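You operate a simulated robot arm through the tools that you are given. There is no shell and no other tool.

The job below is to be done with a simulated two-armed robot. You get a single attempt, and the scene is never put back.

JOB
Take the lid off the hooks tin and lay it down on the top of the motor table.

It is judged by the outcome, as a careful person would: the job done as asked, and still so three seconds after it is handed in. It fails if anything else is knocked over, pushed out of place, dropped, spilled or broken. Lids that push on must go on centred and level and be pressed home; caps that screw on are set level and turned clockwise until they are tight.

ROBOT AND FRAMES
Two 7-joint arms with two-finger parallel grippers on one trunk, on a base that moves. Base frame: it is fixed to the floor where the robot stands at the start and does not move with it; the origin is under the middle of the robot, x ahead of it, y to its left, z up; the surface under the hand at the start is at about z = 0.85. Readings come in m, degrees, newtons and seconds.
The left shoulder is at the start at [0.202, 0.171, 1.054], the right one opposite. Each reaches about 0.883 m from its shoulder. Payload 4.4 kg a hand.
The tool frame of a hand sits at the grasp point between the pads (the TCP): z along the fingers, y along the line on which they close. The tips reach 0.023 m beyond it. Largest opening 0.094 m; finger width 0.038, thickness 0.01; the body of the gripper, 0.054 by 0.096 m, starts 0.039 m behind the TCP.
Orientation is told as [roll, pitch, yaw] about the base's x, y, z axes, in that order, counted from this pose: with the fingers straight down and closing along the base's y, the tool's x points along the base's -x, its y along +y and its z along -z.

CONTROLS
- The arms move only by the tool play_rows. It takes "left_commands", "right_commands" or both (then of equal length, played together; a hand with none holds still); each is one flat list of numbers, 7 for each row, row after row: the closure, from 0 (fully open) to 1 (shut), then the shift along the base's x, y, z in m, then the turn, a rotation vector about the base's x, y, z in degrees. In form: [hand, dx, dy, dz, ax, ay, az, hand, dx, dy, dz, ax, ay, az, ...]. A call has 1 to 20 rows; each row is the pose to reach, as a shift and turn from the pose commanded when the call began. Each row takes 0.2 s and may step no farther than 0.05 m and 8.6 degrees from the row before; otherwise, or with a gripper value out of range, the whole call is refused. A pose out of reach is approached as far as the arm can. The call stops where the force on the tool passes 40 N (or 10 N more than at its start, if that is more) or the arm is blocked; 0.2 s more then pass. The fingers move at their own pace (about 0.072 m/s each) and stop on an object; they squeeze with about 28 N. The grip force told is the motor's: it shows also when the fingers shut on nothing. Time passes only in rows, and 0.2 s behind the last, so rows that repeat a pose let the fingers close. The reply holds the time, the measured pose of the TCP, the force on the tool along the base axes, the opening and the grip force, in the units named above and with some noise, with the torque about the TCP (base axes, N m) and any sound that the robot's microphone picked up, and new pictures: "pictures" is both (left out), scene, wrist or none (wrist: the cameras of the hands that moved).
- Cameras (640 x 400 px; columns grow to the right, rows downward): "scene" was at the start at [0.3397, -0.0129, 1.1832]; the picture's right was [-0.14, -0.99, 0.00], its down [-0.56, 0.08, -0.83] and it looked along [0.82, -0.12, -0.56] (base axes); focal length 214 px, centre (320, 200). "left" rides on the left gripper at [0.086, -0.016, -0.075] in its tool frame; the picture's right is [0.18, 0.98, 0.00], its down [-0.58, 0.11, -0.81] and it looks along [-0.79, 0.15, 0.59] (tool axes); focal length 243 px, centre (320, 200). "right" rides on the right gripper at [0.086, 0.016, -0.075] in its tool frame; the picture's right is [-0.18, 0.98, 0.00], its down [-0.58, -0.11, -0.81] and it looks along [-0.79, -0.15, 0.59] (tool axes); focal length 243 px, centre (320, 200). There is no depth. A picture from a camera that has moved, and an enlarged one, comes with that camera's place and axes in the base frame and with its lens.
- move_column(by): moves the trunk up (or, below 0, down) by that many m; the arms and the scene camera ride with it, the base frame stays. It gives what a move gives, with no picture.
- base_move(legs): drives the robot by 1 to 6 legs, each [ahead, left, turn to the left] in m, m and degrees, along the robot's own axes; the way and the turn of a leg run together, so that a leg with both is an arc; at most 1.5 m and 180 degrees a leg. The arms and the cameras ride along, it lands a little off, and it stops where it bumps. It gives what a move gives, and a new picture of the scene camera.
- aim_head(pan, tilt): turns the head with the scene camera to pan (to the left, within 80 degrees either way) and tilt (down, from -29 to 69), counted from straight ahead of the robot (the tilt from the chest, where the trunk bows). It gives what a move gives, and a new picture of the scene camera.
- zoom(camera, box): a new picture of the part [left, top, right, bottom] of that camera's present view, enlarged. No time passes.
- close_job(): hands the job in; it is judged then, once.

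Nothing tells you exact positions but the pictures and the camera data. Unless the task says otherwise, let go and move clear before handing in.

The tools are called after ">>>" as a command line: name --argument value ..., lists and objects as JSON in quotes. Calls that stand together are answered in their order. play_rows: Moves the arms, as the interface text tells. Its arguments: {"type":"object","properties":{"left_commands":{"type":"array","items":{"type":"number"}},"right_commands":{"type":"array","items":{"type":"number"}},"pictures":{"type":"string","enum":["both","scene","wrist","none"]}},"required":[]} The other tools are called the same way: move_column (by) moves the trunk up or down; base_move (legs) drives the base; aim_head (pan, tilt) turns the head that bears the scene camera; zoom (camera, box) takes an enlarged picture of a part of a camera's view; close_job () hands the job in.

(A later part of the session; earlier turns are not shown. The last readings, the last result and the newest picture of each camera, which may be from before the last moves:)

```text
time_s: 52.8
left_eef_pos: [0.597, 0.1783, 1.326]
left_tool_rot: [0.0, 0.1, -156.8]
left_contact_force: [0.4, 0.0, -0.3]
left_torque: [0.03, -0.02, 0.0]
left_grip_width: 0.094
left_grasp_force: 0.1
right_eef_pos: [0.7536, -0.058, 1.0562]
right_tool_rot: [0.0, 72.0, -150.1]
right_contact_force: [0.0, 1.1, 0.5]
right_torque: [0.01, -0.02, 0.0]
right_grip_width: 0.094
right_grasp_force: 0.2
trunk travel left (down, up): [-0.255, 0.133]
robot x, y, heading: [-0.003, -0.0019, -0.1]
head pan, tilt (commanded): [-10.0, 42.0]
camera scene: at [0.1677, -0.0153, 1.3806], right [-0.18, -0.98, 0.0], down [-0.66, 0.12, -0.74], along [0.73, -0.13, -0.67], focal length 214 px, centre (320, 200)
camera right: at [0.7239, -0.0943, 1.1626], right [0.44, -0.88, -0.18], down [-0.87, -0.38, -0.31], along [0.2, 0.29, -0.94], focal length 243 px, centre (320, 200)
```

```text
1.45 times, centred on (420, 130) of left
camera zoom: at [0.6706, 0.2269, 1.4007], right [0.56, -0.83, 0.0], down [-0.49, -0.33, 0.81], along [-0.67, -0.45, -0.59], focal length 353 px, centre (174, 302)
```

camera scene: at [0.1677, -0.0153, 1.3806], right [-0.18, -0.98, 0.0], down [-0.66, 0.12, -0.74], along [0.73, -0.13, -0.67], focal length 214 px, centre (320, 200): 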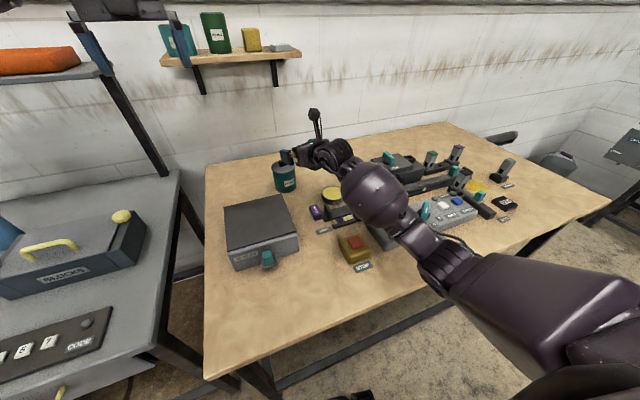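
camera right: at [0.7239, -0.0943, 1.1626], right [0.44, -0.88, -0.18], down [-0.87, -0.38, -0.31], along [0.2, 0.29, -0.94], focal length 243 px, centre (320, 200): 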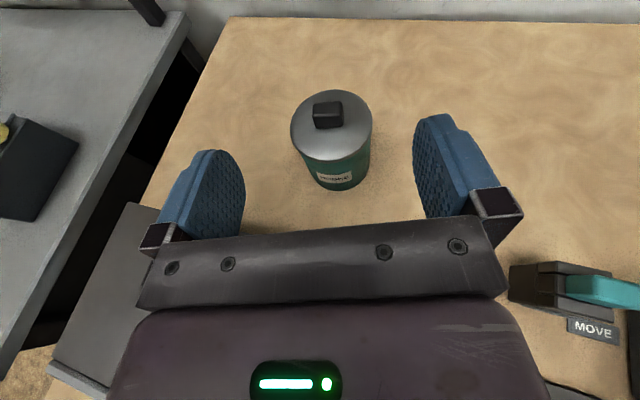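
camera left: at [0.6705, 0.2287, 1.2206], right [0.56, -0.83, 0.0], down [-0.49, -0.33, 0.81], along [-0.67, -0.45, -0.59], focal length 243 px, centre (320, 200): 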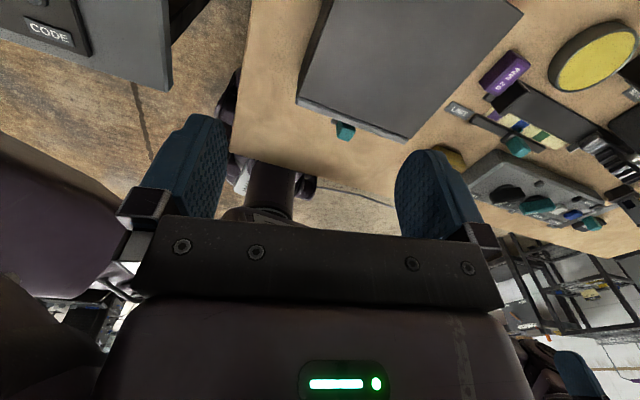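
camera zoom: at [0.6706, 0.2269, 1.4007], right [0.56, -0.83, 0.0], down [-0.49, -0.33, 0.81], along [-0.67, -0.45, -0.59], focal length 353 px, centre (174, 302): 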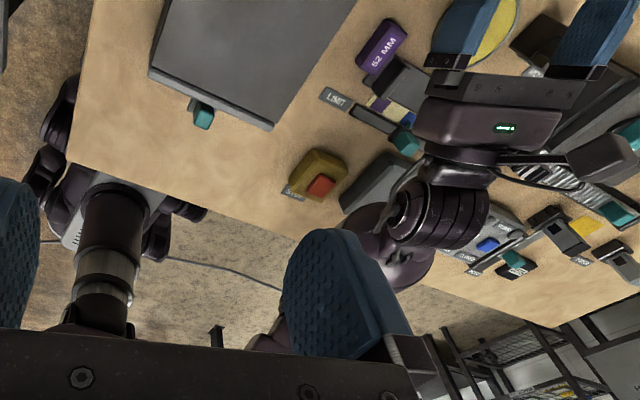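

Still free, with the trunk steady. I'll measure the tin's lateral alignment from the right camera before the final approach.

>>> zoom --camera "right" --box '[270, 75, 390, 200]'

```text
3.20 times, centred on (330, 138) of right
camera zoom: at [0.7239, -0.0943, 1.1626], right [0.44, -0.88, -0.18], down [-0.87, -0.38, -0.31], along [0.2, 0.29, -0.94], focal length 776 px, centre (288, 400)
```

zoom: 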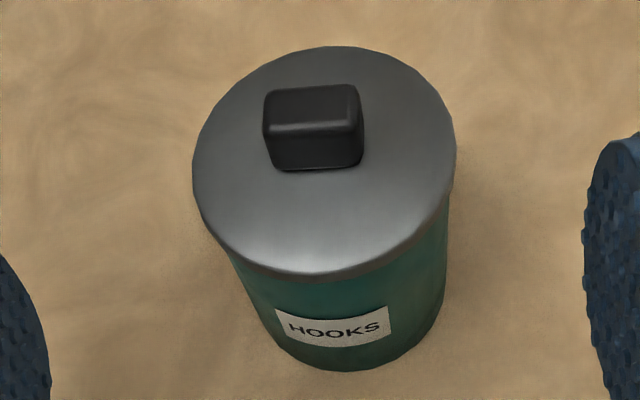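

The tin axis sits at about (0.850, -0.002), and the hand's lateral error is under 1 mm. I'll descend to the pre-grasp point, 9 cm back along the finger axis.

>>> play_rows --right_commands '[0, 0.0015, 0.001, -0.025, 0, 0, 0, 0, 0.003, 0.002, -0.05, 0, 0, 0, 0, 0.004, 0.003, -0.075, 0, 0, 0, 0, 0.0055, 0.0035, -0.1, 0, 0, 0, 0, 0.0067, 0.0042, -0.1264, 0, 0, 0, 0, 0.0067, 0.0042, -0.1264, 0, 0, 0]' --pictures "both"

>>> zoom --camera "left" --box '[200, 0, 640, 260]'

>>> zoom --camera "scene" --box '[240, 110, 500, 300]'

```text
time_s: 54.2
left_eef_pos: [0.5952, 0.1776, 1.3281]
left_tool_rot: [-0.1, 0.1, -156.7]
left_contact_force: [0.5, 0.3, -0.2]
left_torque: [0.0, 0.04, 0.01]
left_grip_width: 0.0943
left_grasp_force: 0.1
right_eef_pos: [0.7591, -0.0525, 0.932]
right_tool_rot: [0.4, 72.3, -149.6]
right_contact_force: [-0.7, -1.7, -8.8]
right_torque: [0.32, -0.5, 0.1]
right_grip_width: 0.0941
right_grasp_force: 0.0
trunk travel left (down, up): [-0.255, 0.133]
robot x, y, heading: [-0.0007, 0.0011, -0.3]
head pan, tilt (commanded): [-10.0, 42.0]
heard: click
camera scene: at [0.166, -0.0147, 1.3813], right [-0.18, -0.98, 0.0], down [-0.66, 0.12, -0.74], along [0.73, -0.13, -0.67], focal length 214 px, centre (320, 200)
camera right: at [0.7295, -0.0888, 1.0384], right [0.44, -0.88, -0.17], down [-0.87, -0.38, -0.31], along [0.21, 0.29, -0.93], focal length 243 px, centre (320, 200)
```

scene: 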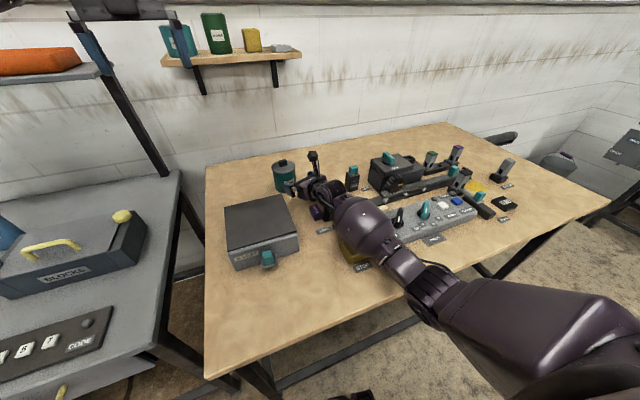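
right: 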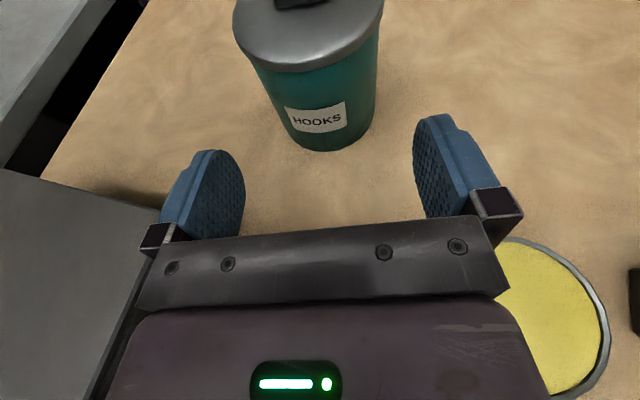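

```text
1.45 times, centred on (420, 130) of left
camera zoom: at [0.6688, 0.2274, 1.4023], right [0.56, -0.83, 0.0], down [-0.49, -0.33, 0.8], along [-0.67, -0.45, -0.59], focal length 353 px, centre (174, 302)
```

zoom: 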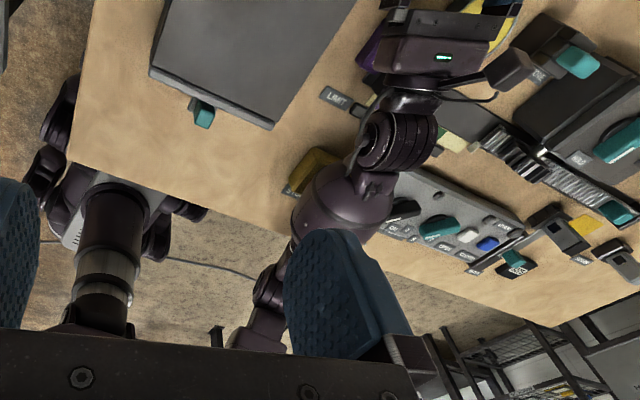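

```text
2.11 times, centred on (370, 205) of scene
camera zoom: at [0.166, -0.0147, 1.3813], right [-0.18, -0.98, 0.0], down [-0.66, 0.12, -0.74], along [0.73, -0.13, -0.67], focal length 452 px, centre (215, 190)
```

zoom: 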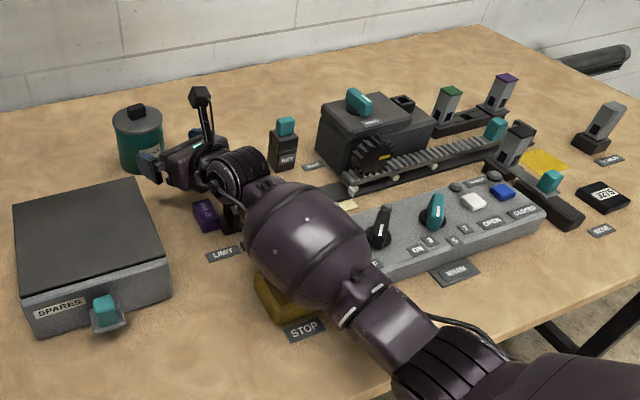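

I heard a click and there is a contact load, so the forearm has come down onto the STOP button. I'll lift straight back up at once and check.

>>> play_rows --right_commands '[0, 0, 0, 0.02, 0, 0, 0, 0, 0, 0, 0.04, 0, 0, 0, 0, -0.003, -0.002, 0.065, 0, 0, 0, 0, -0.006, -0.004, 0.09, 0, 0, 0, 0, -0.006, -0.004, 0.115, 0, 0, 0]' --pictures "both"

>>> zoom --camera "scene" --box '[240, 150, 400, 280]'

>>> zoom --camera "left" --box '[200, 0, 640, 260]'

```text
time_s: 55.4
left_eef_pos: [0.5973, 0.1798, 1.3265]
left_tool_rot: [-0.2, 0.2, -156.7]
left_contact_force: [0.9, -0.5, 0.6]
left_torque: [0.02, 0.01, -0.02]
left_grip_width: 0.0941
left_grasp_force: 0.1
right_eef_pos: [0.7542, -0.0568, 1.0447]
right_tool_rot: [0.0, 72.1, -149.9]
right_contact_force: [0.0, -0.1, -1.0]
right_torque: [0.01, 0.0, -0.02]
right_grip_width: 0.0939
right_grasp_force: 0.2
trunk travel left (down, up): [-0.255, 0.133]
robot x, y, heading: [-0.0005, -0.0006, -0.3]
head pan, tilt (commanded): [-10.0, 42.0]
camera scene: at [0.1678, -0.0151, 1.3806], right [-0.18, -0.98, 0.0], down [-0.66, 0.12, -0.74], along [0.73, -0.13, -0.67], focal length 214 px, centre (320, 200)
camera right: at [0.7254, -0.0934, 1.152], right [0.44, -0.88, -0.18], down [-0.87, -0.38, -0.3], along [0.2, 0.29, -0.94], focal length 243 px, centre (320, 200)
```

scene: 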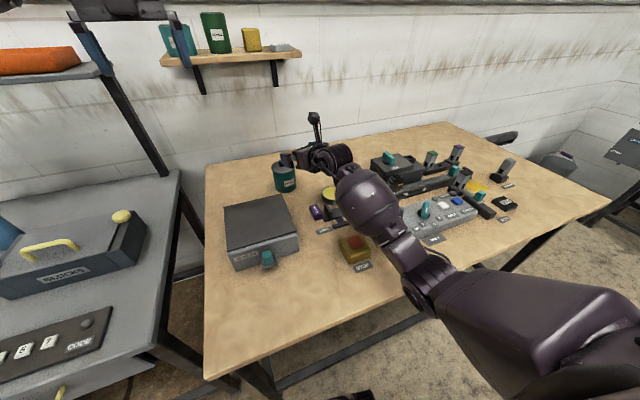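
right: 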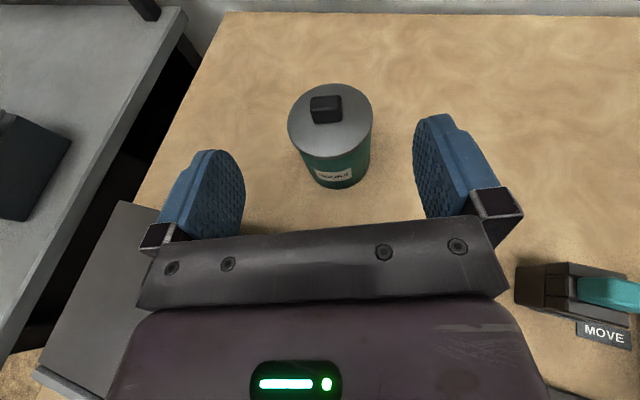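

```text
3.08 times, centred on (320, 215) of scene
camera zoom: at [0.1678, -0.0151, 1.3806], right [-0.18, -0.98, 0.0], down [-0.66, 0.12, -0.74], along [0.73, -0.13, -0.67], focal length 660 px, centre (320, 154)
```

zoom: 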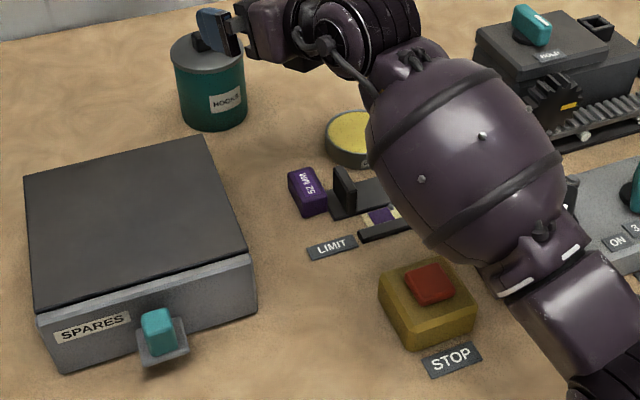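

```text
1.45 times, centred on (420, 130) of left
camera zoom: at [0.6706, 0.2271, 1.4006], right [0.56, -0.83, 0.0], down [-0.49, -0.33, 0.81], along [-0.67, -0.45, -0.59], focal length 353 px, centre (174, 302)
```

zoom: 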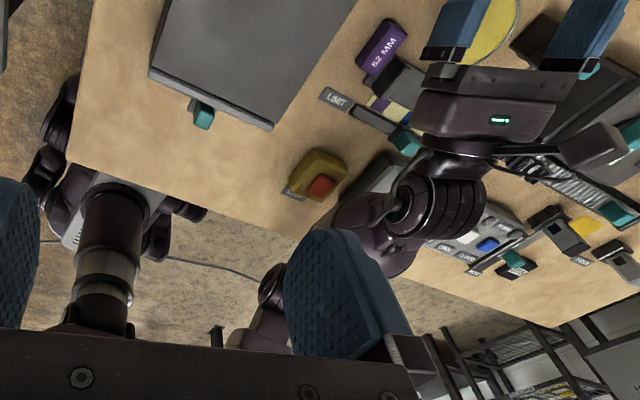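

Nothing was displaced; the forearm only brushed the STOP button while the arm was bent low. The arm is straighter and higher nearer the tin, so I'll come in over the top instead: go forward at height, then lower the open fingers straight down around the tin.

>>> move_column --by 0.01

>>> play_rows --right_commands '[0, 0.02, 0.0115, 0, 0, 0, 0, 0, 0.04, 0.023, 0, 0, 0, 0, 0, 0.06, 0.0345, 0, 0, 0, 0, 0, 0.0802, 0.0458, 0, 0, 0, 0, 0, 0.0802, 0.0458, 0, 0, 0, 0]' --pictures "both"

>>> zoom --camera "left" --box '[200, 0, 640, 260]'

>>> zoom --camera "right" --box '[180, 60, 480, 250]'

```text
time_s: 56.0
left_eef_pos: [0.5993, 0.1779, 1.3357]
left_tool_rot: [-0.2, 0.0, -156.7]
left_contact_force: [-0.1, -0.6, 0.5]
left_torque: [-0.04, 0.04, -0.03]
left_grip_width: 0.094
left_grasp_force: 0.2
right_eef_pos: [0.7543, -0.0573, 1.0536]
right_tool_rot: [-0.2, 72.1, -150.2]
right_contact_force: [-0.2, 0.5, -0.3]
right_torque: [0.0, -0.02, 0.0]
right_grip_width: 0.0941
right_grasp_force: 0.0
trunk travel left (down, up): [-0.265, 0.123]
robot x, y, heading: [-0.0001, -0.0011, -0.4]
head pan, tilt (commanded): [-10.0, 42.0]
```

```text
time_s: 57.2
left_eef_pos: [0.5971, 0.1772, 1.3359]
left_tool_rot: [-0.1, 0.1, -156.7]
left_contact_force: [-0.3, -0.5, -0.7]
left_torque: [-0.03, -0.04, 0.0]
left_grip_width: 0.0941
left_grasp_force: 0.0
right_eef_pos: [0.8345, -0.0122, 1.055]
right_tool_rot: [0.0, 72.0, -150.0]
right_contact_force: [0.1, 0.3, 0.0]
right_torque: [-0.02, -0.01, 0.0]
right_grip_width: 0.0941
right_grasp_force: 0.0
trunk travel left (down, up): [-0.265, 0.123]
robot x, y, heading: [0.0015, -0.0027, 0.1]
head pan, tilt (commanded): [-10.0, 42.0]
camera scene: at [0.1619, -0.0156, 1.3911], right [-0.18, -0.98, 0.0], down [-0.66, 0.12, -0.74], along [0.73, -0.13, -0.67], focal length 214 px, centre (320, 200)
camera right: at [0.8047, -0.048, 1.1609], right [0.44, -0.88, -0.18], down [-0.87, -0.38, -0.31], along [0.2, 0.29, -0.94], focal length 243 px, centre (320, 200)
```

scene: 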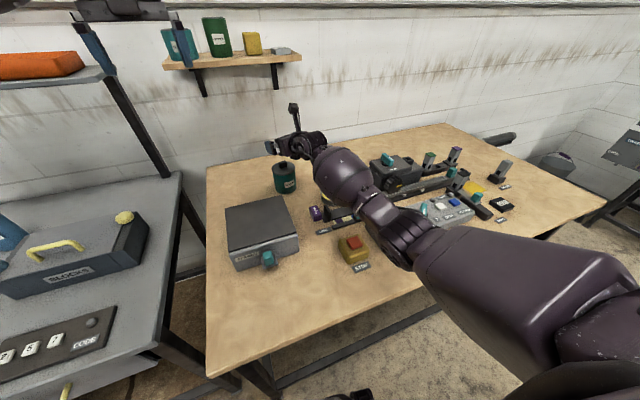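
right: 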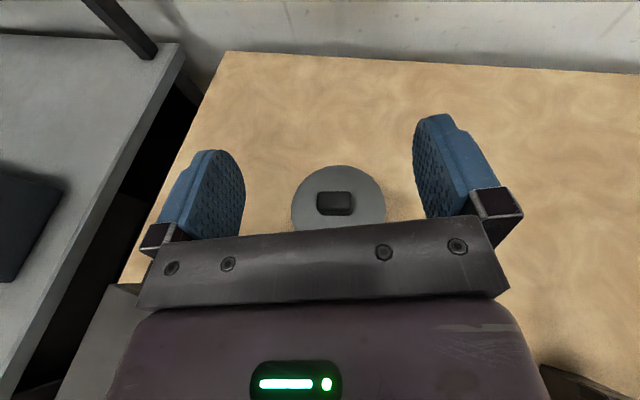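

```text
1.45 times, centred on (420, 130) of left
camera zoom: at [0.6706, 0.2265, 1.4107], right [0.56, -0.83, 0.0], down [-0.49, -0.33, 0.81], along [-0.67, -0.45, -0.59], focal length 353 px, centre (174, 302)
```

zoom: 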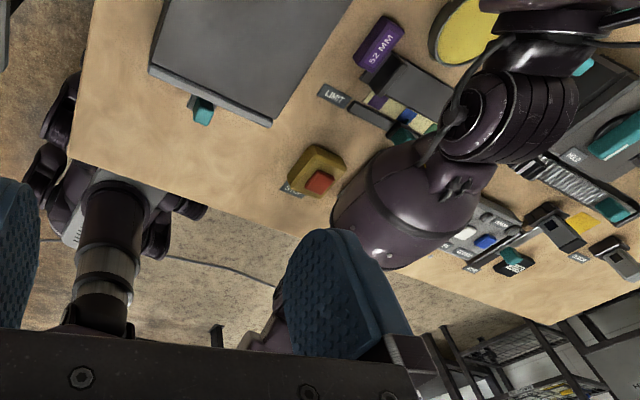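

```text
2.11 times, centred on (330, 155) of right
camera zoom: at [0.8047, -0.048, 1.1609], right [0.44, -0.88, -0.18], down [-0.87, -0.38, -0.31], along [0.2, 0.29, -0.94], focal length 511 px, centre (299, 295)
```

zoom: 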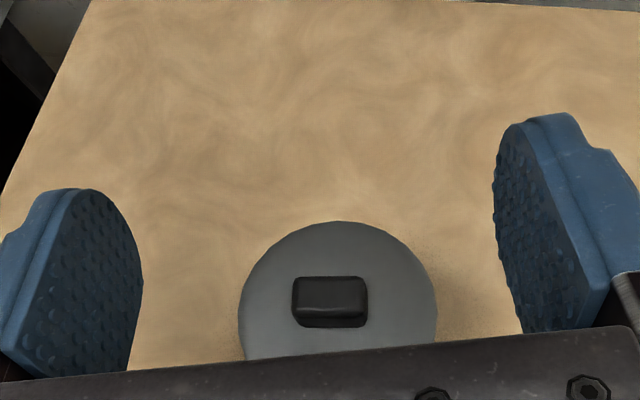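

The view from above confirms the lid centre at about (0.849, -0.003) and lid radius about 43 mm. That leaves roughly 4 mm clearance on each side, with the hand laterally centred. I'll descend to just above lid level first.

>>> play_rows --right_commands '[0, 0, 0, -0.025, 0, 0, 0, 0, 0, 0, -0.05, 0, 0, 0, 0, 0, 0, -0.07, 0, 0, 0, 0, 0, 0, -0.07, 0, 0, 0]' --pictures "both"

>>> zoom --camera "left" --box '[200, 0, 640, 260]'

>>> zoom --camera "right" --box '[180, 100, 480, 290]'

>>> zoom --camera "scene" --box '[240, 110, 440, 280]'

```text
time_s: 58.2
left_eef_pos: [0.5972, 0.1784, 1.3365]
left_tool_rot: [-0.2, 0.1, -156.7]
left_contact_force: [1.2, 1.0, -0.8]
left_torque: [0.01, 0.0, 0.0]
left_grip_width: 0.0941
left_grasp_force: 0.0
right_eef_pos: [0.8346, -0.0116, 0.9844]
right_tool_rot: [-0.1, 72.1, -150.1]
right_contact_force: [0.5, 1.0, 0.2]
right_torque: [-0.01, 0.01, 0.01]
right_grip_width: 0.094
right_grasp_force: 0.2
trunk travel left (down, up): [-0.265, 0.123]
robot x, y, heading: [-0.0021, -0.0017, -0.3]
head pan, tilt (commanded): [-10.0, 42.0]
camera scene: at [0.1619, -0.0152, 1.3911], right [-0.18, -0.98, 0.0], down [-0.66, 0.12, -0.74], along [0.73, -0.13, -0.67], focal length 214 px, centre (320, 200)
camera right: at [0.8048, -0.0472, 1.091], right [0.44, -0.88, -0.18], down [-0.87, -0.38, -0.31], along [0.2, 0.29, -0.94], focal length 243 px, centre (320, 200)
```

scene: 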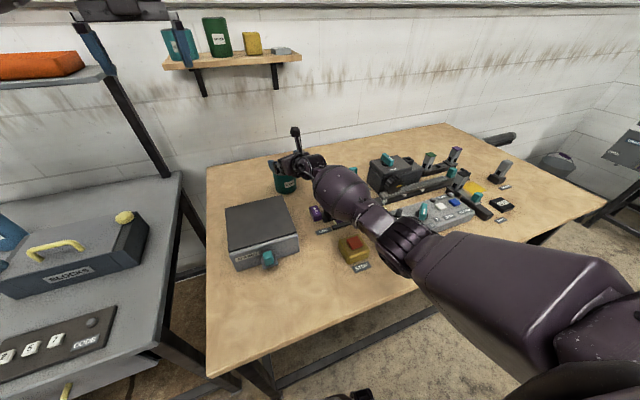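
right: 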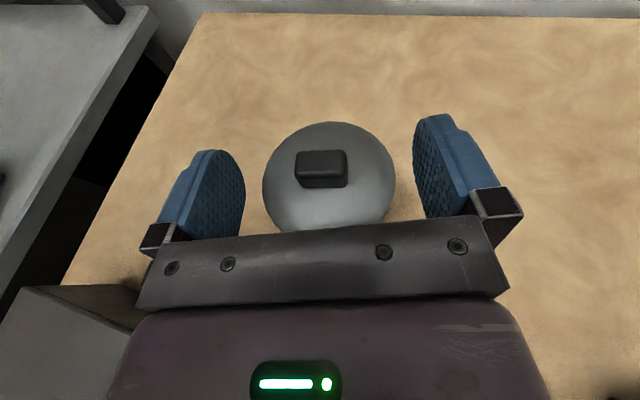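

```text
1.45 times, centred on (420, 130) of left
camera zoom: at [0.6706, 0.227, 1.4106], right [0.56, -0.83, 0.0], down [-0.49, -0.33, 0.81], along [-0.67, -0.45, -0.59], focal length 353 px, centre (174, 302)
```

zoom: 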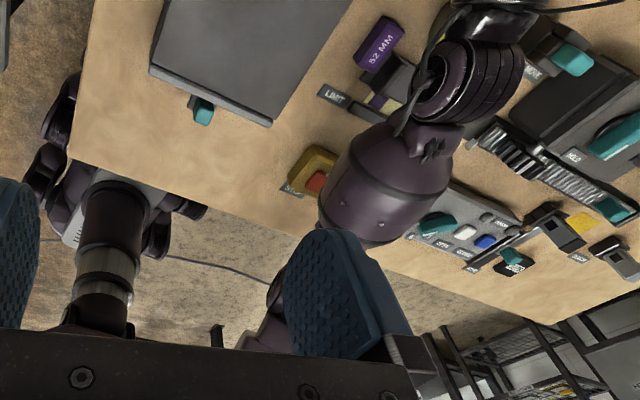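

```text
2.11 times, centred on (330, 195) of right
camera zoom: at [0.8048, -0.0472, 1.091], right [0.44, -0.88, -0.18], down [-0.87, -0.38, -0.31], along [0.2, 0.29, -0.94], focal length 511 px, centre (299, 210)
```

zoom: 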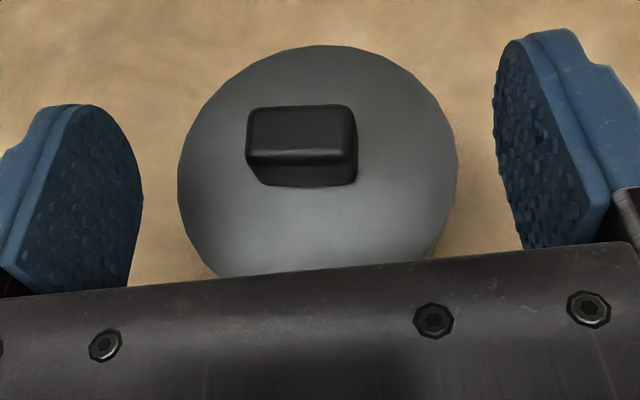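

```text
2.35 times, centred on (340, 195) of scene
camera zoom: at [0.1619, -0.0152, 1.3911], right [-0.18, -0.98, 0.0], down [-0.66, 0.12, -0.74], along [0.73, -0.13, -0.67], focal length 505 px, centre (273, 212)
```

zoom: 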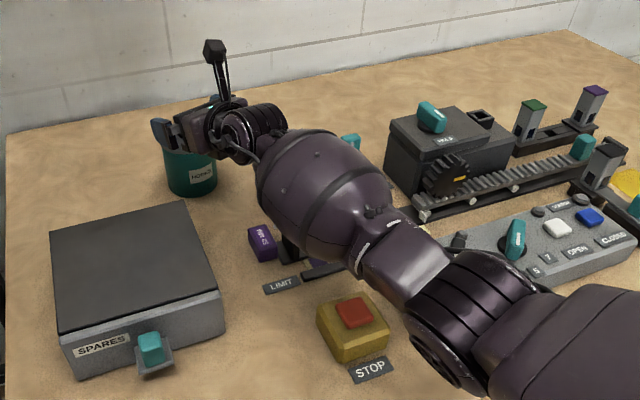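

Alignment is holding: lateral error about 0.6 mm, and the forearm is well above everything. I'll lower the first 4 cm around the lid and check forces.

>>> play_rows --right_commands '[0, 0, 0, -0.015, 0, 0, 0, 0, 0, 0, -0.03, 0, 0, 0, 0, 0, 0, -0.042, 0, 0, 0, 0, 0, 0, -0.042, 0, 0, 0]' --pictures "both"

>>> zoom --camera "scene" --box '[240, 110, 440, 280]'

>>> zoom --camera "left" --box '[200, 0, 640, 260]'

```text
time_s: 59.2
left_eef_pos: [0.5971, 0.1782, 1.337]
left_tool_rot: [-0.1, 0.1, -156.7]
left_contact_force: [-0.6, -0.4, -0.7]
left_torque: [-0.01, -0.01, -0.05]
left_grip_width: 0.0938
left_grasp_force: 0.1
right_eef_pos: [0.8344, -0.0125, 0.9418]
right_tool_rot: [0.0, 72.1, -150.0]
right_contact_force: [-0.2, 1.1, 0.3]
right_torque: [0.04, -0.02, 0.04]
right_grip_width: 0.0939
right_grasp_force: 0.1
trunk travel left (down, up): [-0.265, 0.123]
robot x, y, heading: [-0.0003, 0.0003, -0.2]
head pan, tilt (commanded): [-10.0, 42.0]
camera scene: at [0.162, -0.0151, 1.3911], right [-0.18, -0.98, 0.0], down [-0.66, 0.12, -0.74], along [0.73, -0.13, -0.67], focal length 214 px, centre (320, 200)
camera right: at [0.8052, -0.0488, 1.0496], right [0.44, -0.88, -0.18], down [-0.87, -0.38, -0.31], along [0.2, 0.29, -0.94], focal length 243 px, centre (320, 200)
```

scene: 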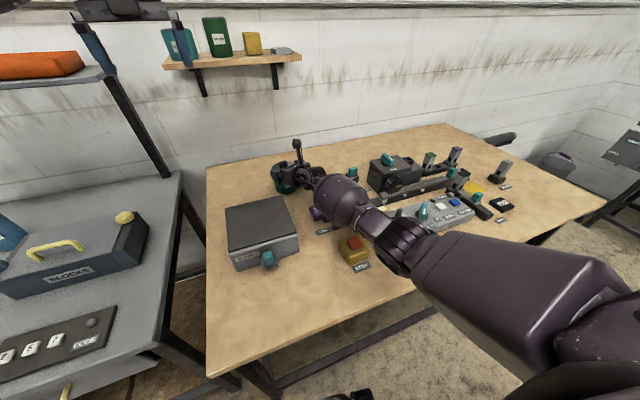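
right: 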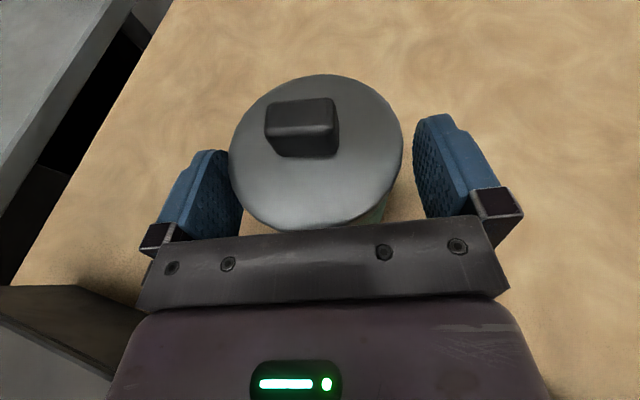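

```text
2.35 times, centred on (340, 195) of scene
camera zoom: at [0.162, -0.0151, 1.3911], right [-0.18, -0.98, 0.0], down [-0.66, 0.12, -0.74], along [0.73, -0.13, -0.67], focal length 505 px, centre (273, 212)
```

zoom: 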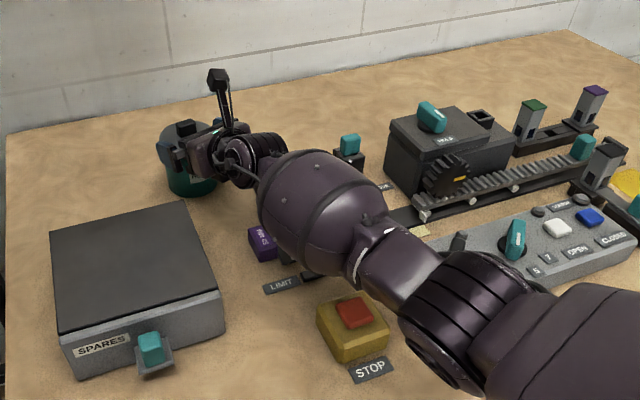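

```text
1.45 times, centred on (420, 130) of left
camera zoom: at [0.6707, 0.2271, 1.4105], right [0.56, -0.83, 0.0], down [-0.49, -0.33, 0.81], along [-0.67, -0.45, -0.59], focal length 353 px, centre (174, 302)
```

zoom: 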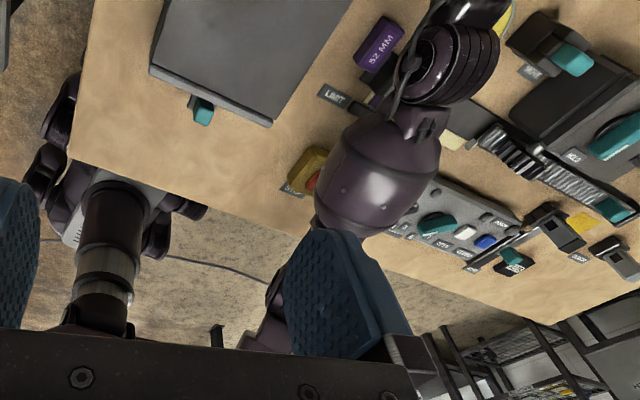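

No contact, and the fingers are now either side of the lid. I'll continue down to the body-grip height.

>>> play_rows --right_commands '[0, 0, 0.0005, -0.013, 0, 0, 0, 0, -0.0003, 0.0007, -0.026, 0, 0, 0, 0, -0.0003, 0.0007, -0.039, 0, 0, 0, 0, -0.0003, 0.0007, -0.039, 0, 0, 0]' --pictures "both"

>>> zoom --camera "scene" --box '[240, 130, 400, 260]'

>>> zoom --camera "left" --box '[200, 0, 640, 260]'

```text
time_s: 60.2
left_eef_pos: [0.5975, 0.1792, 1.3366]
left_tool_rot: [-0.1, 0.0, -156.7]
left_contact_force: [-0.6, -0.3, 0.4]
left_torque: [0.0, 0.05, 0.0]
left_grip_width: 0.0939
left_grasp_force: 0.1
right_eef_pos: [0.8345, -0.0102, 0.9016]
right_tool_rot: [0.1, 72.0, -150.1]
right_contact_force: [-0.4, 0.1, 0.3]
right_torque: [-0.03, 0.01, -0.04]
right_grip_width: 0.0937
right_grasp_force: 0.0
trunk travel left (down, up): [-0.265, 0.123]
robot x, y, heading: [0.0019, -0.0048, -0.3]
head pan, tilt (commanded): [-10.0, 42.0]
camera scene: at [0.1619, -0.0152, 1.3911], right [-0.18, -0.98, 0.0], down [-0.66, 0.12, -0.74], along [0.73, -0.13, -0.67], focal length 214 px, centre (320, 200)
camera right: at [0.8039, -0.0475, 1.0099], right [0.44, -0.88, -0.18], down [-0.87, -0.38, -0.3], along [0.2, 0.29, -0.94], focal length 243 px, centre (320, 200)
```

scene: 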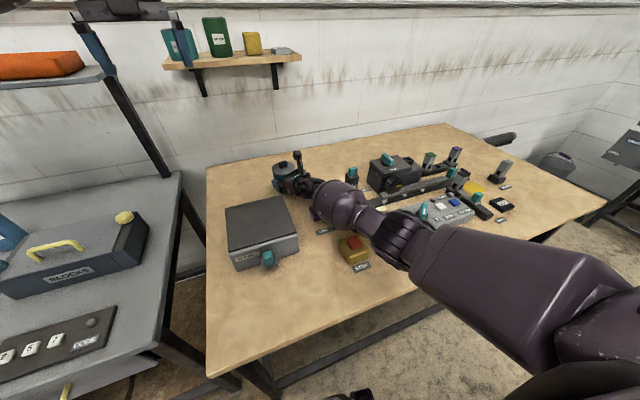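
right: 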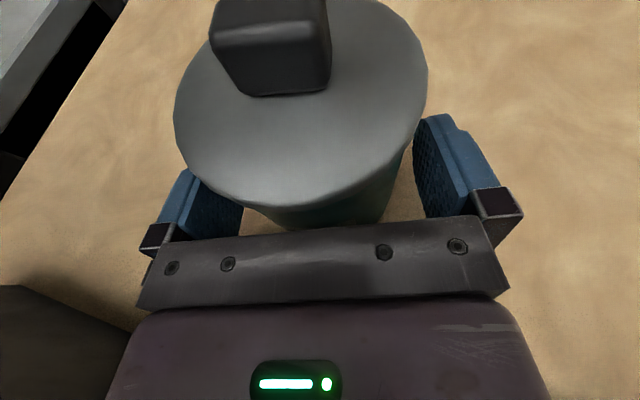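

```text
3.08 times, centred on (320, 195) of scene
camera zoom: at [0.1619, -0.0152, 1.3911], right [-0.18, -0.98, 0.0], down [-0.66, 0.12, -0.74], along [0.73, -0.13, -0.67], focal length 660 px, centre (320, 215)
```

zoom: 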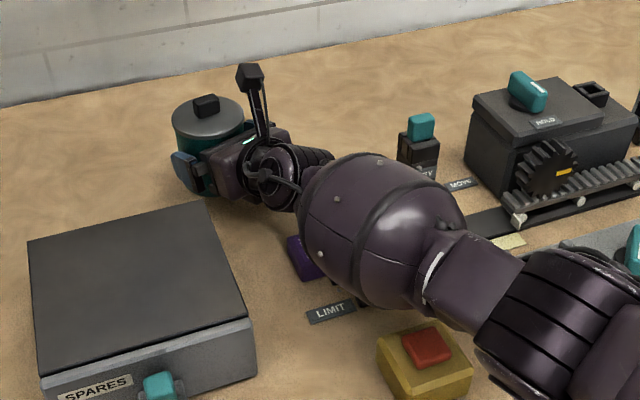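

```text
1.45 times, centred on (420, 130) of left
camera zoom: at [0.6706, 0.2269, 1.4106], right [0.56, -0.83, 0.0], down [-0.49, -0.33, 0.81], along [-0.67, -0.45, -0.59], focal length 353 px, centre (174, 302)
```

zoom: 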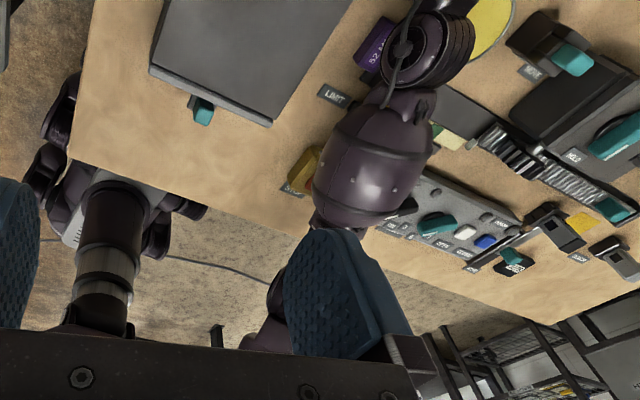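

The fingers are around the tin body with no contact force. I'll close the right hand on the body.

>>> play_rows --right_commands '[0.05, 0, 0, 0, 0, 0, 0, 0.1, 0, 0, 0, 0, 0, 0, 1, 0, 0, 0, 0, 0, 0, 1, 0, 0, 0, 0, 0, 0, 1, 0, 0, 0, 0, 0, 0]' --pictures "both"

```text
time_s: 61.4
left_eef_pos: [0.5973, 0.1775, 1.3361]
left_tool_rot: [-0.1, 0.1, -156.7]
left_contact_force: [-0.5, -0.5, -0.4]
left_torque: [0.01, -0.01, 0.01]
left_grip_width: 0.0942
left_grasp_force: 0.0
right_eef_pos: [0.8342, -0.012, 0.9041]
right_tool_rot: [-0.2, 72.2, -150.0]
right_contact_force: [-0.2, -0.6, 0.3]
right_torque: [-0.02, -0.06, 0.02]
right_grip_width: 0.0825
right_grasp_force: 28.1
trunk travel left (down, up): [-0.265, 0.123]
robot x, y, heading: [0.0001, 0.0011, -0.1]
head pan, tilt (commanded): [-10.0, 42.0]
camera scene: at [0.162, -0.0152, 1.3911], right [-0.18, -0.98, 0.0], down [-0.66, 0.12, -0.74], along [0.73, -0.13, -0.67], focal length 214 px, centre (320, 200)
camera right: at [0.804, -0.0475, 1.0101], right [0.44, -0.88, -0.18], down [-0.87, -0.38, -0.31], along [0.2, 0.29, -0.94], focal length 243 px, centre (320, 200)
```

scene: 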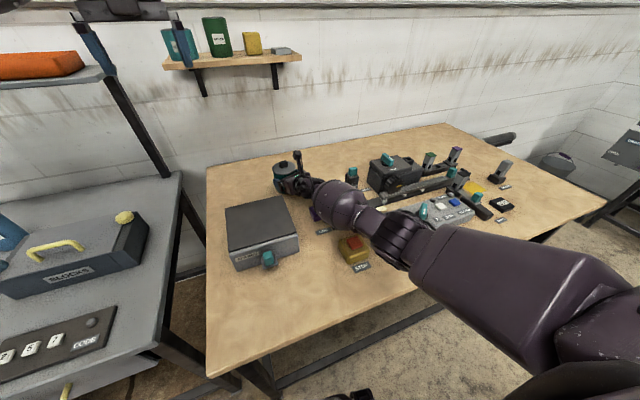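
right: 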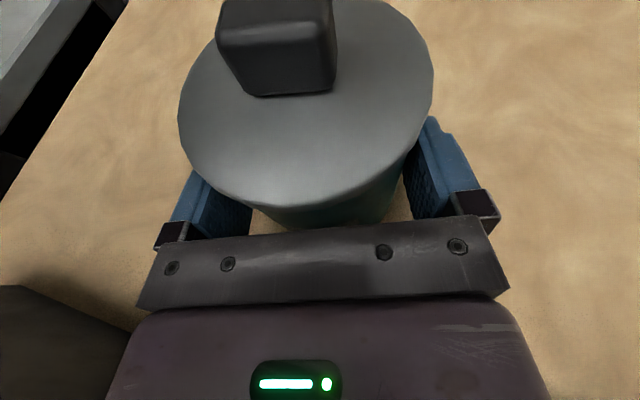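

The right hand holds the tin body (82.5 mm) and the tin shifted only about 1 mm. I'll lift a little to check that the grip holds.

>>> play_rows --right_commands '[1, 0, 0, 0.005, 0, 0, 0, 1, 0, 0, 0.01, 0, 0, 0, 1, 0, 0, 0.015, 0, 0, 0, 1, 0, 0, 0.02, 0, 0, 0, 1, 0, 0, 0.02, 0, 0, 0]' --pictures "both"

>>> zoom --camera "scene" --box '[250, 140, 370, 230]'

```text
time_s: 62.6
left_eef_pos: [0.5986, 0.1777, 1.3359]
left_tool_rot: [-0.2, 0.0, -156.6]
left_contact_force: [-0.7, 0.4, 0.0]
left_torque: [-0.03, -0.03, 0.0]
left_grip_width: 0.094
left_grasp_force: 0.0
right_eef_pos: [0.8342, -0.0102, 0.9236]
right_tool_rot: [-0.2, 72.1, -150.1]
right_contact_force: [-0.5, -1.1, -1.2]
right_torque: [0.02, 0.04, -0.01]
right_grip_width: 0.0823
right_grasp_force: 27.7
trunk travel left (down, up): [-0.265, 0.123]
robot x, y, heading: [0.0021, -0.0021, -0.3]
head pan, tilt (commanded): [-10.0, 42.0]
camera scene: at [0.1623, -0.0152, 1.391], right [-0.18, -0.98, 0.0], down [-0.66, 0.12, -0.74], along [0.73, -0.13, -0.67], focal length 214 px, centre (320, 200)
camera right: at [0.8048, -0.0466, 1.0297], right [0.44, -0.88, -0.18], down [-0.87, -0.38, -0.3], along [0.2, 0.29, -0.94], focal length 243 px, centre (320, 200)
```

scene: 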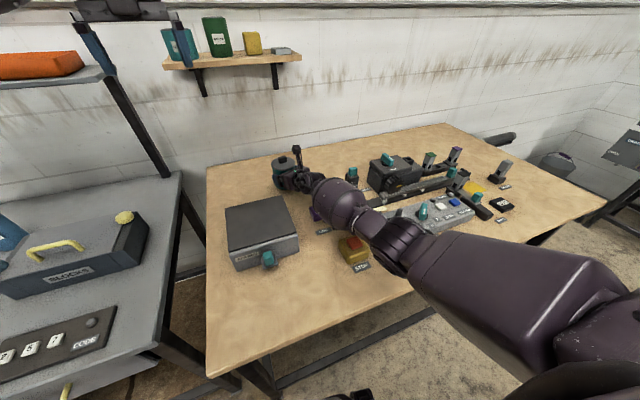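
right: 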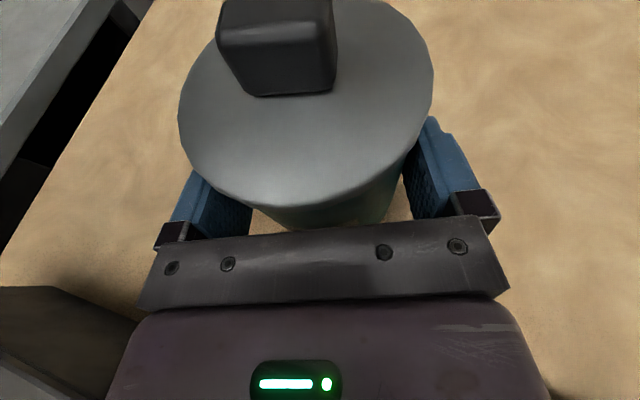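

```text
4.44 times, centred on (310, 185) of scene
camera zoom: at [0.1623, -0.0152, 1.391], right [-0.18, -0.98, 0.0], down [-0.66, 0.12, -0.74], along [0.73, -0.13, -0.67], focal length 953 px, centre (364, 267)
```

zoom: 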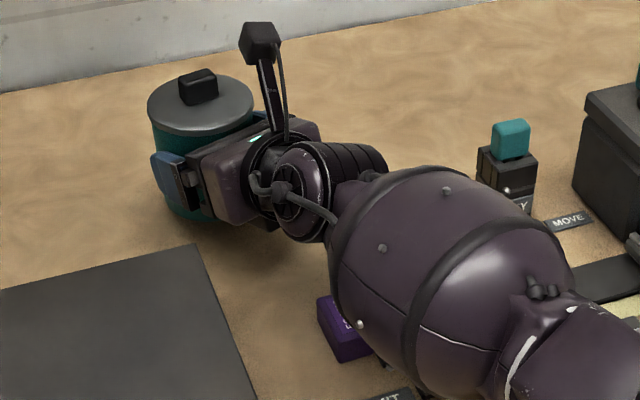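

The tin moves with the right hand and hasn't slipped; the set-down pose is 20 mm below this. I'll lift it straight up another 13 cm.

>>> play_rows --right_commands '[1, 0, 0, 0.01, 0, 0, 0, 1, 0, 0, 0.026, 0, 0, 0, 1, 0, 0, 0.044, 0, 0, 0, 1, 0, 0, 0.062, 0, 0, 0, 1, 0, 0, 0.08, 0, 0, 0, 1, 0, 0, 0.098, 0, 0, 0, 1, 0, 0, 0.116, 0, 0, 0, 1, 0, 0, 0.126, 0, 0, 0, 1, 0, 0, 0.13, 0, 0, 0, 1, 0, 0, 0.13, 0, 0, 0]' --pictures "both"

```text
time_s: 64.8
left_eef_pos: [0.5974, 0.1799, 1.3358]
left_tool_rot: [-0.1, -0.1, -156.7]
left_contact_force: [0.0, -0.1, 0.0]
left_torque: [0.0, 0.01, 0.0]
left_grip_width: 0.0937
left_grasp_force: 0.1
right_eef_pos: [0.8332, -0.0117, 1.0545]
right_tool_rot: [-0.1, 72.2, -150.0]
right_contact_force: [0.6, -0.2, -0.8]
right_torque: [-0.01, 0.05, -0.01]
right_grip_width: 0.0822
right_grasp_force: 28.1
trunk travel left (down, up): [-0.265, 0.123]
robot x, y, heading: [-0.0013, -0.0008, 0.1]
head pan, tilt (commanded): [-10.0, 42.0]
camera scene: at [0.1622, -0.0152, 1.391], right [-0.18, -0.98, 0.0], down [-0.66, 0.12, -0.74], along [0.73, -0.13, -0.67], focal length 214 px, centre (320, 200)
camera right: at [0.8045, -0.0469, 1.1604], right [0.44, -0.88, -0.18], down [-0.87, -0.38, -0.3], along [0.2, 0.29, -0.94], focal length 243 px, centre (320, 200)
```

scene: 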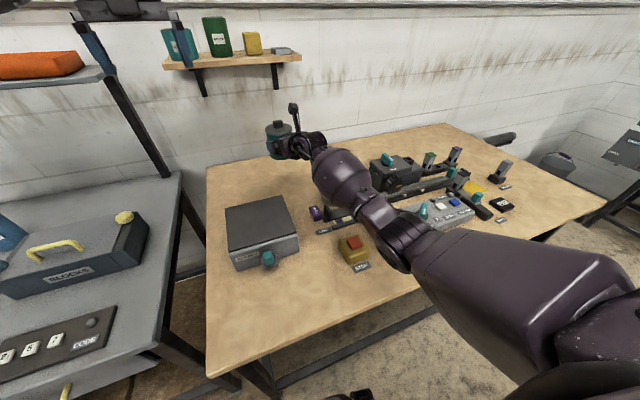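
right: 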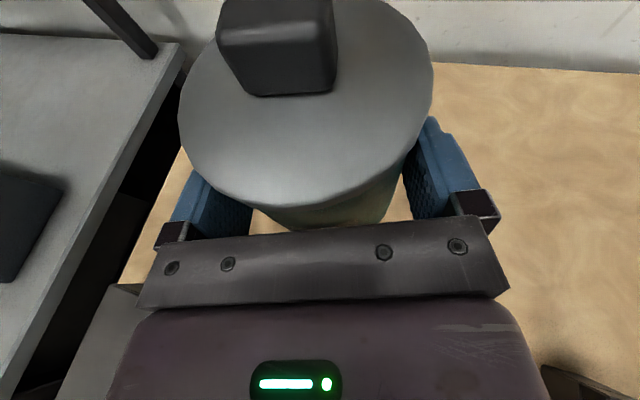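

The grip is secure. I'll now bring the tin back towards me, rising slightly, to where the left hand can reach the knob in open air.

>>> play_rows --right_commands '[1, -0.01, -0.001, 0.003, 0, 0, 0, 1, -0.028, -0.003, 0.008, 0, 0, 0, 1, -0.046, -0.005, 0.012, 0, 0, 0, 1, -0.064, -0.007, 0.016, 0, 0, 0, 1, -0.082, -0.009, 0.02, 0, 0, 0, 1, -0.095, -0.01, 0.024, 0, 0, 0, 1, -0.1, -0.01, 0.025, 0, 0, 0]' --pictures "scene"

>>> zoom --camera "left" --box '[200, 0, 640, 260]'

```text
time_s: 66.4
left_eef_pos: [0.5982, 0.1783, 1.3357]
left_tool_rot: [-0.2, 0.1, -156.7]
left_contact_force: [-0.1, 0.4, -0.1]
left_torque: [0.0, 0.0, 0.06]
left_grip_width: 0.0938
left_grasp_force: 0.0
right_eef_pos: [0.7332, -0.0209, 1.078]
right_tool_rot: [-0.1, 72.1, -150.1]
right_contact_force: [-0.9, 0.2, -1.1]
right_torque: [-0.04, 0.02, 0.0]
right_grip_width: 0.0824
right_grasp_force: 28.1
trunk travel left (down, up): [-0.265, 0.123]
robot x, y, heading: [-0.0012, -0.0006, -0.2]
head pan, tilt (commanded): [-10.0, 42.0]
camera scene: at [0.1622, -0.0152, 1.3911], right [-0.18, -0.98, 0.0], down [-0.66, 0.12, -0.74], along [0.73, -0.13, -0.67], focal length 214 px, centre (320, 200)
```

scene: 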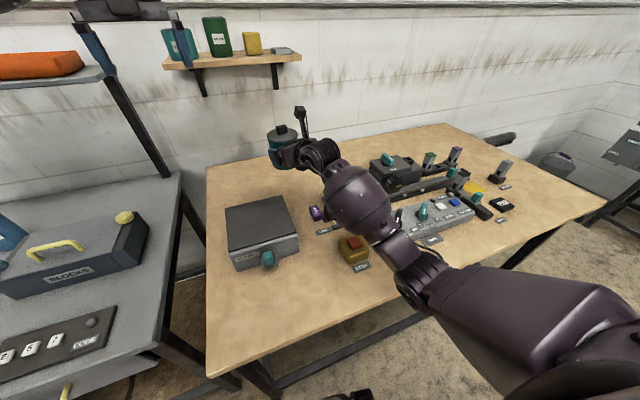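

```text
1.45 times, centred on (420, 130) of left
camera zoom: at [0.6709, 0.227, 1.4104], right [0.56, -0.83, 0.0], down [-0.49, -0.33, 0.81], along [-0.67, -0.45, -0.59], focal length 353 px, centre (174, 302)
```

zoom: 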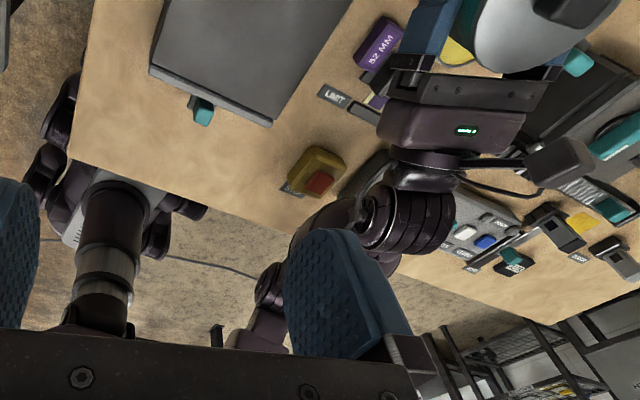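

>>> play_rows --right_commands '[1, -0.01, -0.001, 0.001, 0, 0, 0, 1, -0.028, -0.003, 0.002, 0, 0, 0, 1, -0.046, -0.005, 0.003, 0, 0, 0, 1, -0.062, -0.007, 0.004, 0, 0, 0, 1, -0.07, -0.008, 0.005, 0, 0, 0, 1, -0.07, -0.008, 0.005, 0, 0, 0]' --pictures "both"

>>> zoom --camera "left" --box '[200, 0, 640, 260]'

```text
time_s: 67.8
left_eef_pos: [0.5994, 0.1779, 1.3363]
left_tool_rot: [-0.1, 0.1, -156.7]
left_contact_force: [0.7, 0.1, 0.2]
left_torque: [-0.02, 0.02, 0.0]
left_grip_width: 0.0939
left_grasp_force: 0.1
right_eef_pos: [0.6652, -0.0321, 1.0803]
right_tool_rot: [-0.2, 72.0, -150.0]
right_contact_force: [-0.2, 0.1, -1.4]
right_torque: [-0.01, 0.01, 0.01]
right_grip_width: 0.0825
right_grasp_force: 27.6
right hand out of reach, approached as far as the arm can: row 5, 6
trunk travel left (down, up): [-0.265, 0.123]
robot x, y, heading: [-0.0019, -0.0004, -0.1]
head pan, tilt (commanded): [-10.0, 42.0]
camera scene: at [0.1623, -0.0154, 1.391], right [-0.18, -0.98, 0.0], down [-0.66, 0.12, -0.74], along [0.73, -0.13, -0.67], focal length 214 px, centre (320, 200)
camera right: at [0.6346, -0.0688, 1.1867], right [0.44, -0.88, -0.18], down [-0.87, -0.38, -0.3], along [0.2, 0.29, -0.94], focal length 243 px, centre (320, 200)
```

scene: 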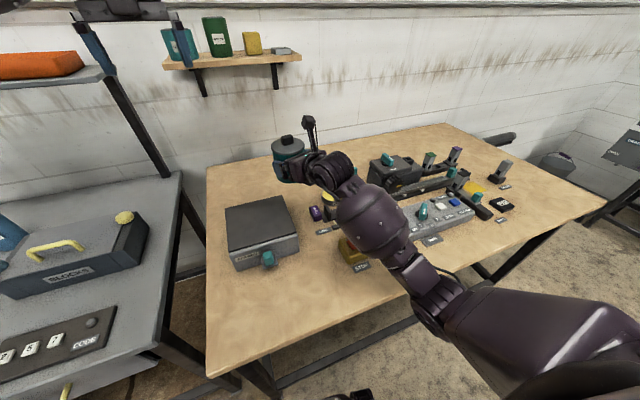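
right: 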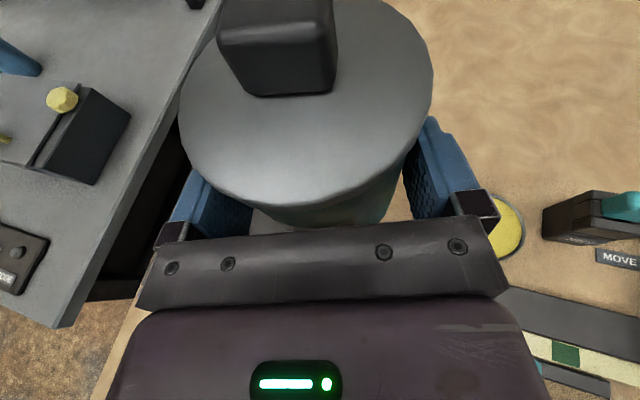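

```text
1.45 times, centred on (420, 130) of left
camera zoom: at [0.671, 0.2268, 1.4103], right [0.56, -0.83, 0.0], down [-0.49, -0.33, 0.81], along [-0.67, -0.45, -0.59], focal length 353 px, centre (174, 302)
```

zoom: 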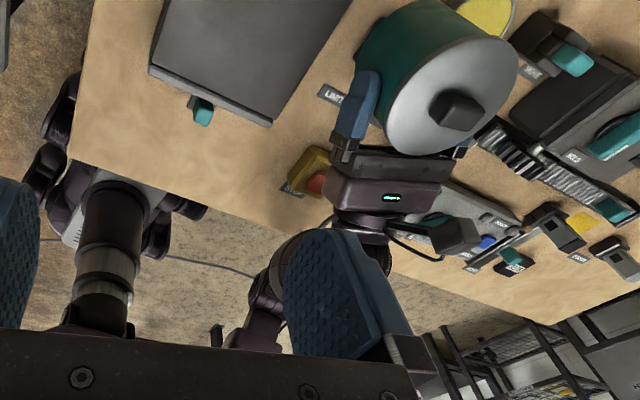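

The right arm reached its fold limit by only a few millimetres. I'll ease it forward a little and towards the left hand, then plan the left approach.

>>> play_rows --right_commands '[1, 0.004, 0.01, 0, 0, 0, 0, 1, 0.008, 0.025, 0, 0, 0, 0, 1, 0.012, 0.04, 0, 0, 0, 0, 1, 0.012, 0.05, 0, 0, 0, 0, 1, 0.012, 0.05, 0, 0, 0, 0]' --pictures "none"

>>> aim_head --pan 5 --tilt 32

>>> zoom --camera "left" --box '[200, 0, 640, 260]'

```text
time_s: 69.0
left_eef_pos: [0.5978, 0.1774, 1.3362]
left_tool_rot: [0.0, 0.1, -156.6]
left_contact_force: [0.3, -0.8, 0.4]
left_torque: [-0.02, 0.01, -0.04]
left_grip_width: 0.094
left_grasp_force: 0.0
right_eef_pos: [0.6644, -0.0307, 1.0808]
right_tool_rot: [-0.2, 72.0, -150.1]
right_contact_force: [-0.5, -0.2, -0.9]
right_torque: [0.02, 0.03, -0.03]
right_grip_width: 0.0821
right_grasp_force: 27.9
right hand out of reach, approached as far as the arm can: row 1, 2, 3, 4, 5
trunk travel left (down, up): [-0.265, 0.123]
robot x, y, heading: [-0.0001, 0.0005, -0.3]
head pan, tilt (commanded): [-10.0, 42.0]
```

```text
time_s: 69.8
left_eef_pos: [0.5983, 0.1791, 1.3353]
left_tool_rot: [0.0, 0.1, -156.7]
left_contact_force: [-1.3, -0.1, 0.2]
left_torque: [-0.04, -0.01, -0.04]
left_grip_width: 0.0941
left_grasp_force: 0.0
right_eef_pos: [0.6649, -0.0321, 1.0814]
right_tool_rot: [-0.2, 72.0, -150.1]
right_contact_force: [-0.2, -0.5, -1.2]
right_torque: [-0.02, 0.02, 0.01]
right_grip_width: 0.0822
right_grasp_force: 27.7
trunk travel left (down, up): [-0.265, 0.123]
robot x, y, heading: [-0.0031, -0.0001, -0.2]
head pan, tilt (commanded): [5.0, 32.0]
camera scene: at [0.1691, 0.007, 1.4062], right [0.08, -1.0, 0.0], down [-0.53, -0.04, -0.85], along [0.84, 0.07, -0.53], focal length 214 px, centre (320, 200)
```

scene: 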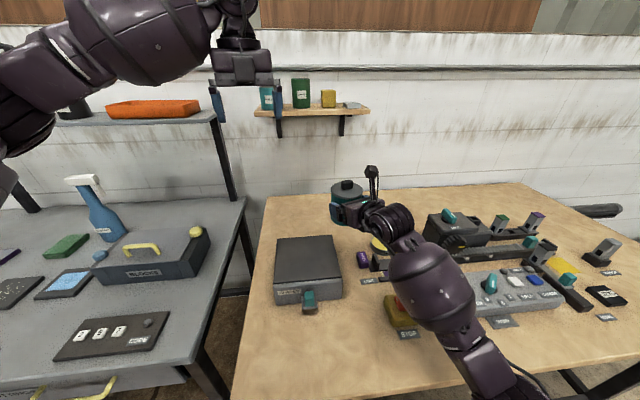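

```text
1.45 times, centred on (420, 130) of left
camera zoom: at [0.6709, 0.2269, 1.4104], right [0.56, -0.83, 0.0], down [-0.49, -0.33, 0.81], along [-0.67, -0.45, -0.59], focal length 353 px, centre (174, 302)
```

zoom: 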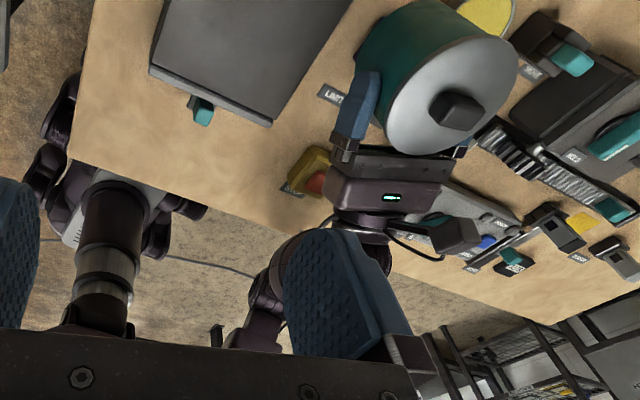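

The hand could not go further left at this fold and stayed put. I'll step back out to a reachable spot, slightly forward.

>>> play_rows --right_commands '[1, 0.004, -0.045, 0, 0, 0, 0, 1, 0.01, -0.048, 0, 0, 0, 0, 1, 0.018, -0.048, 0, 0, 0, 0, 1, 0.018, -0.048, 0, 0, 0, 0]' --pictures "none"

```text
time_s: 70.8
left_eef_pos: [0.5978, 0.179, 1.3351]
left_tool_rot: [-0.1, 0.1, -156.7]
left_contact_force: [-0.1, 0.4, -0.5]
left_torque: [0.0, -0.03, 0.02]
left_grip_width: 0.0938
left_grasp_force: 0.1
right_eef_pos: [0.6827, -0.0784, 1.0802]
right_tool_rot: [0.0, 72.1, -150.0]
right_contact_force: [-0.1, 1.3, -1.6]
right_torque: [-0.05, 0.01, 0.01]
right_grip_width: 0.0822
right_grasp_force: 27.4
trunk travel left (down, up): [-0.265, 0.123]
robot x, y, heading: [-0.0019, -0.0015, 0.0]
head pan, tilt (commanded): [5.0, 32.0]
```

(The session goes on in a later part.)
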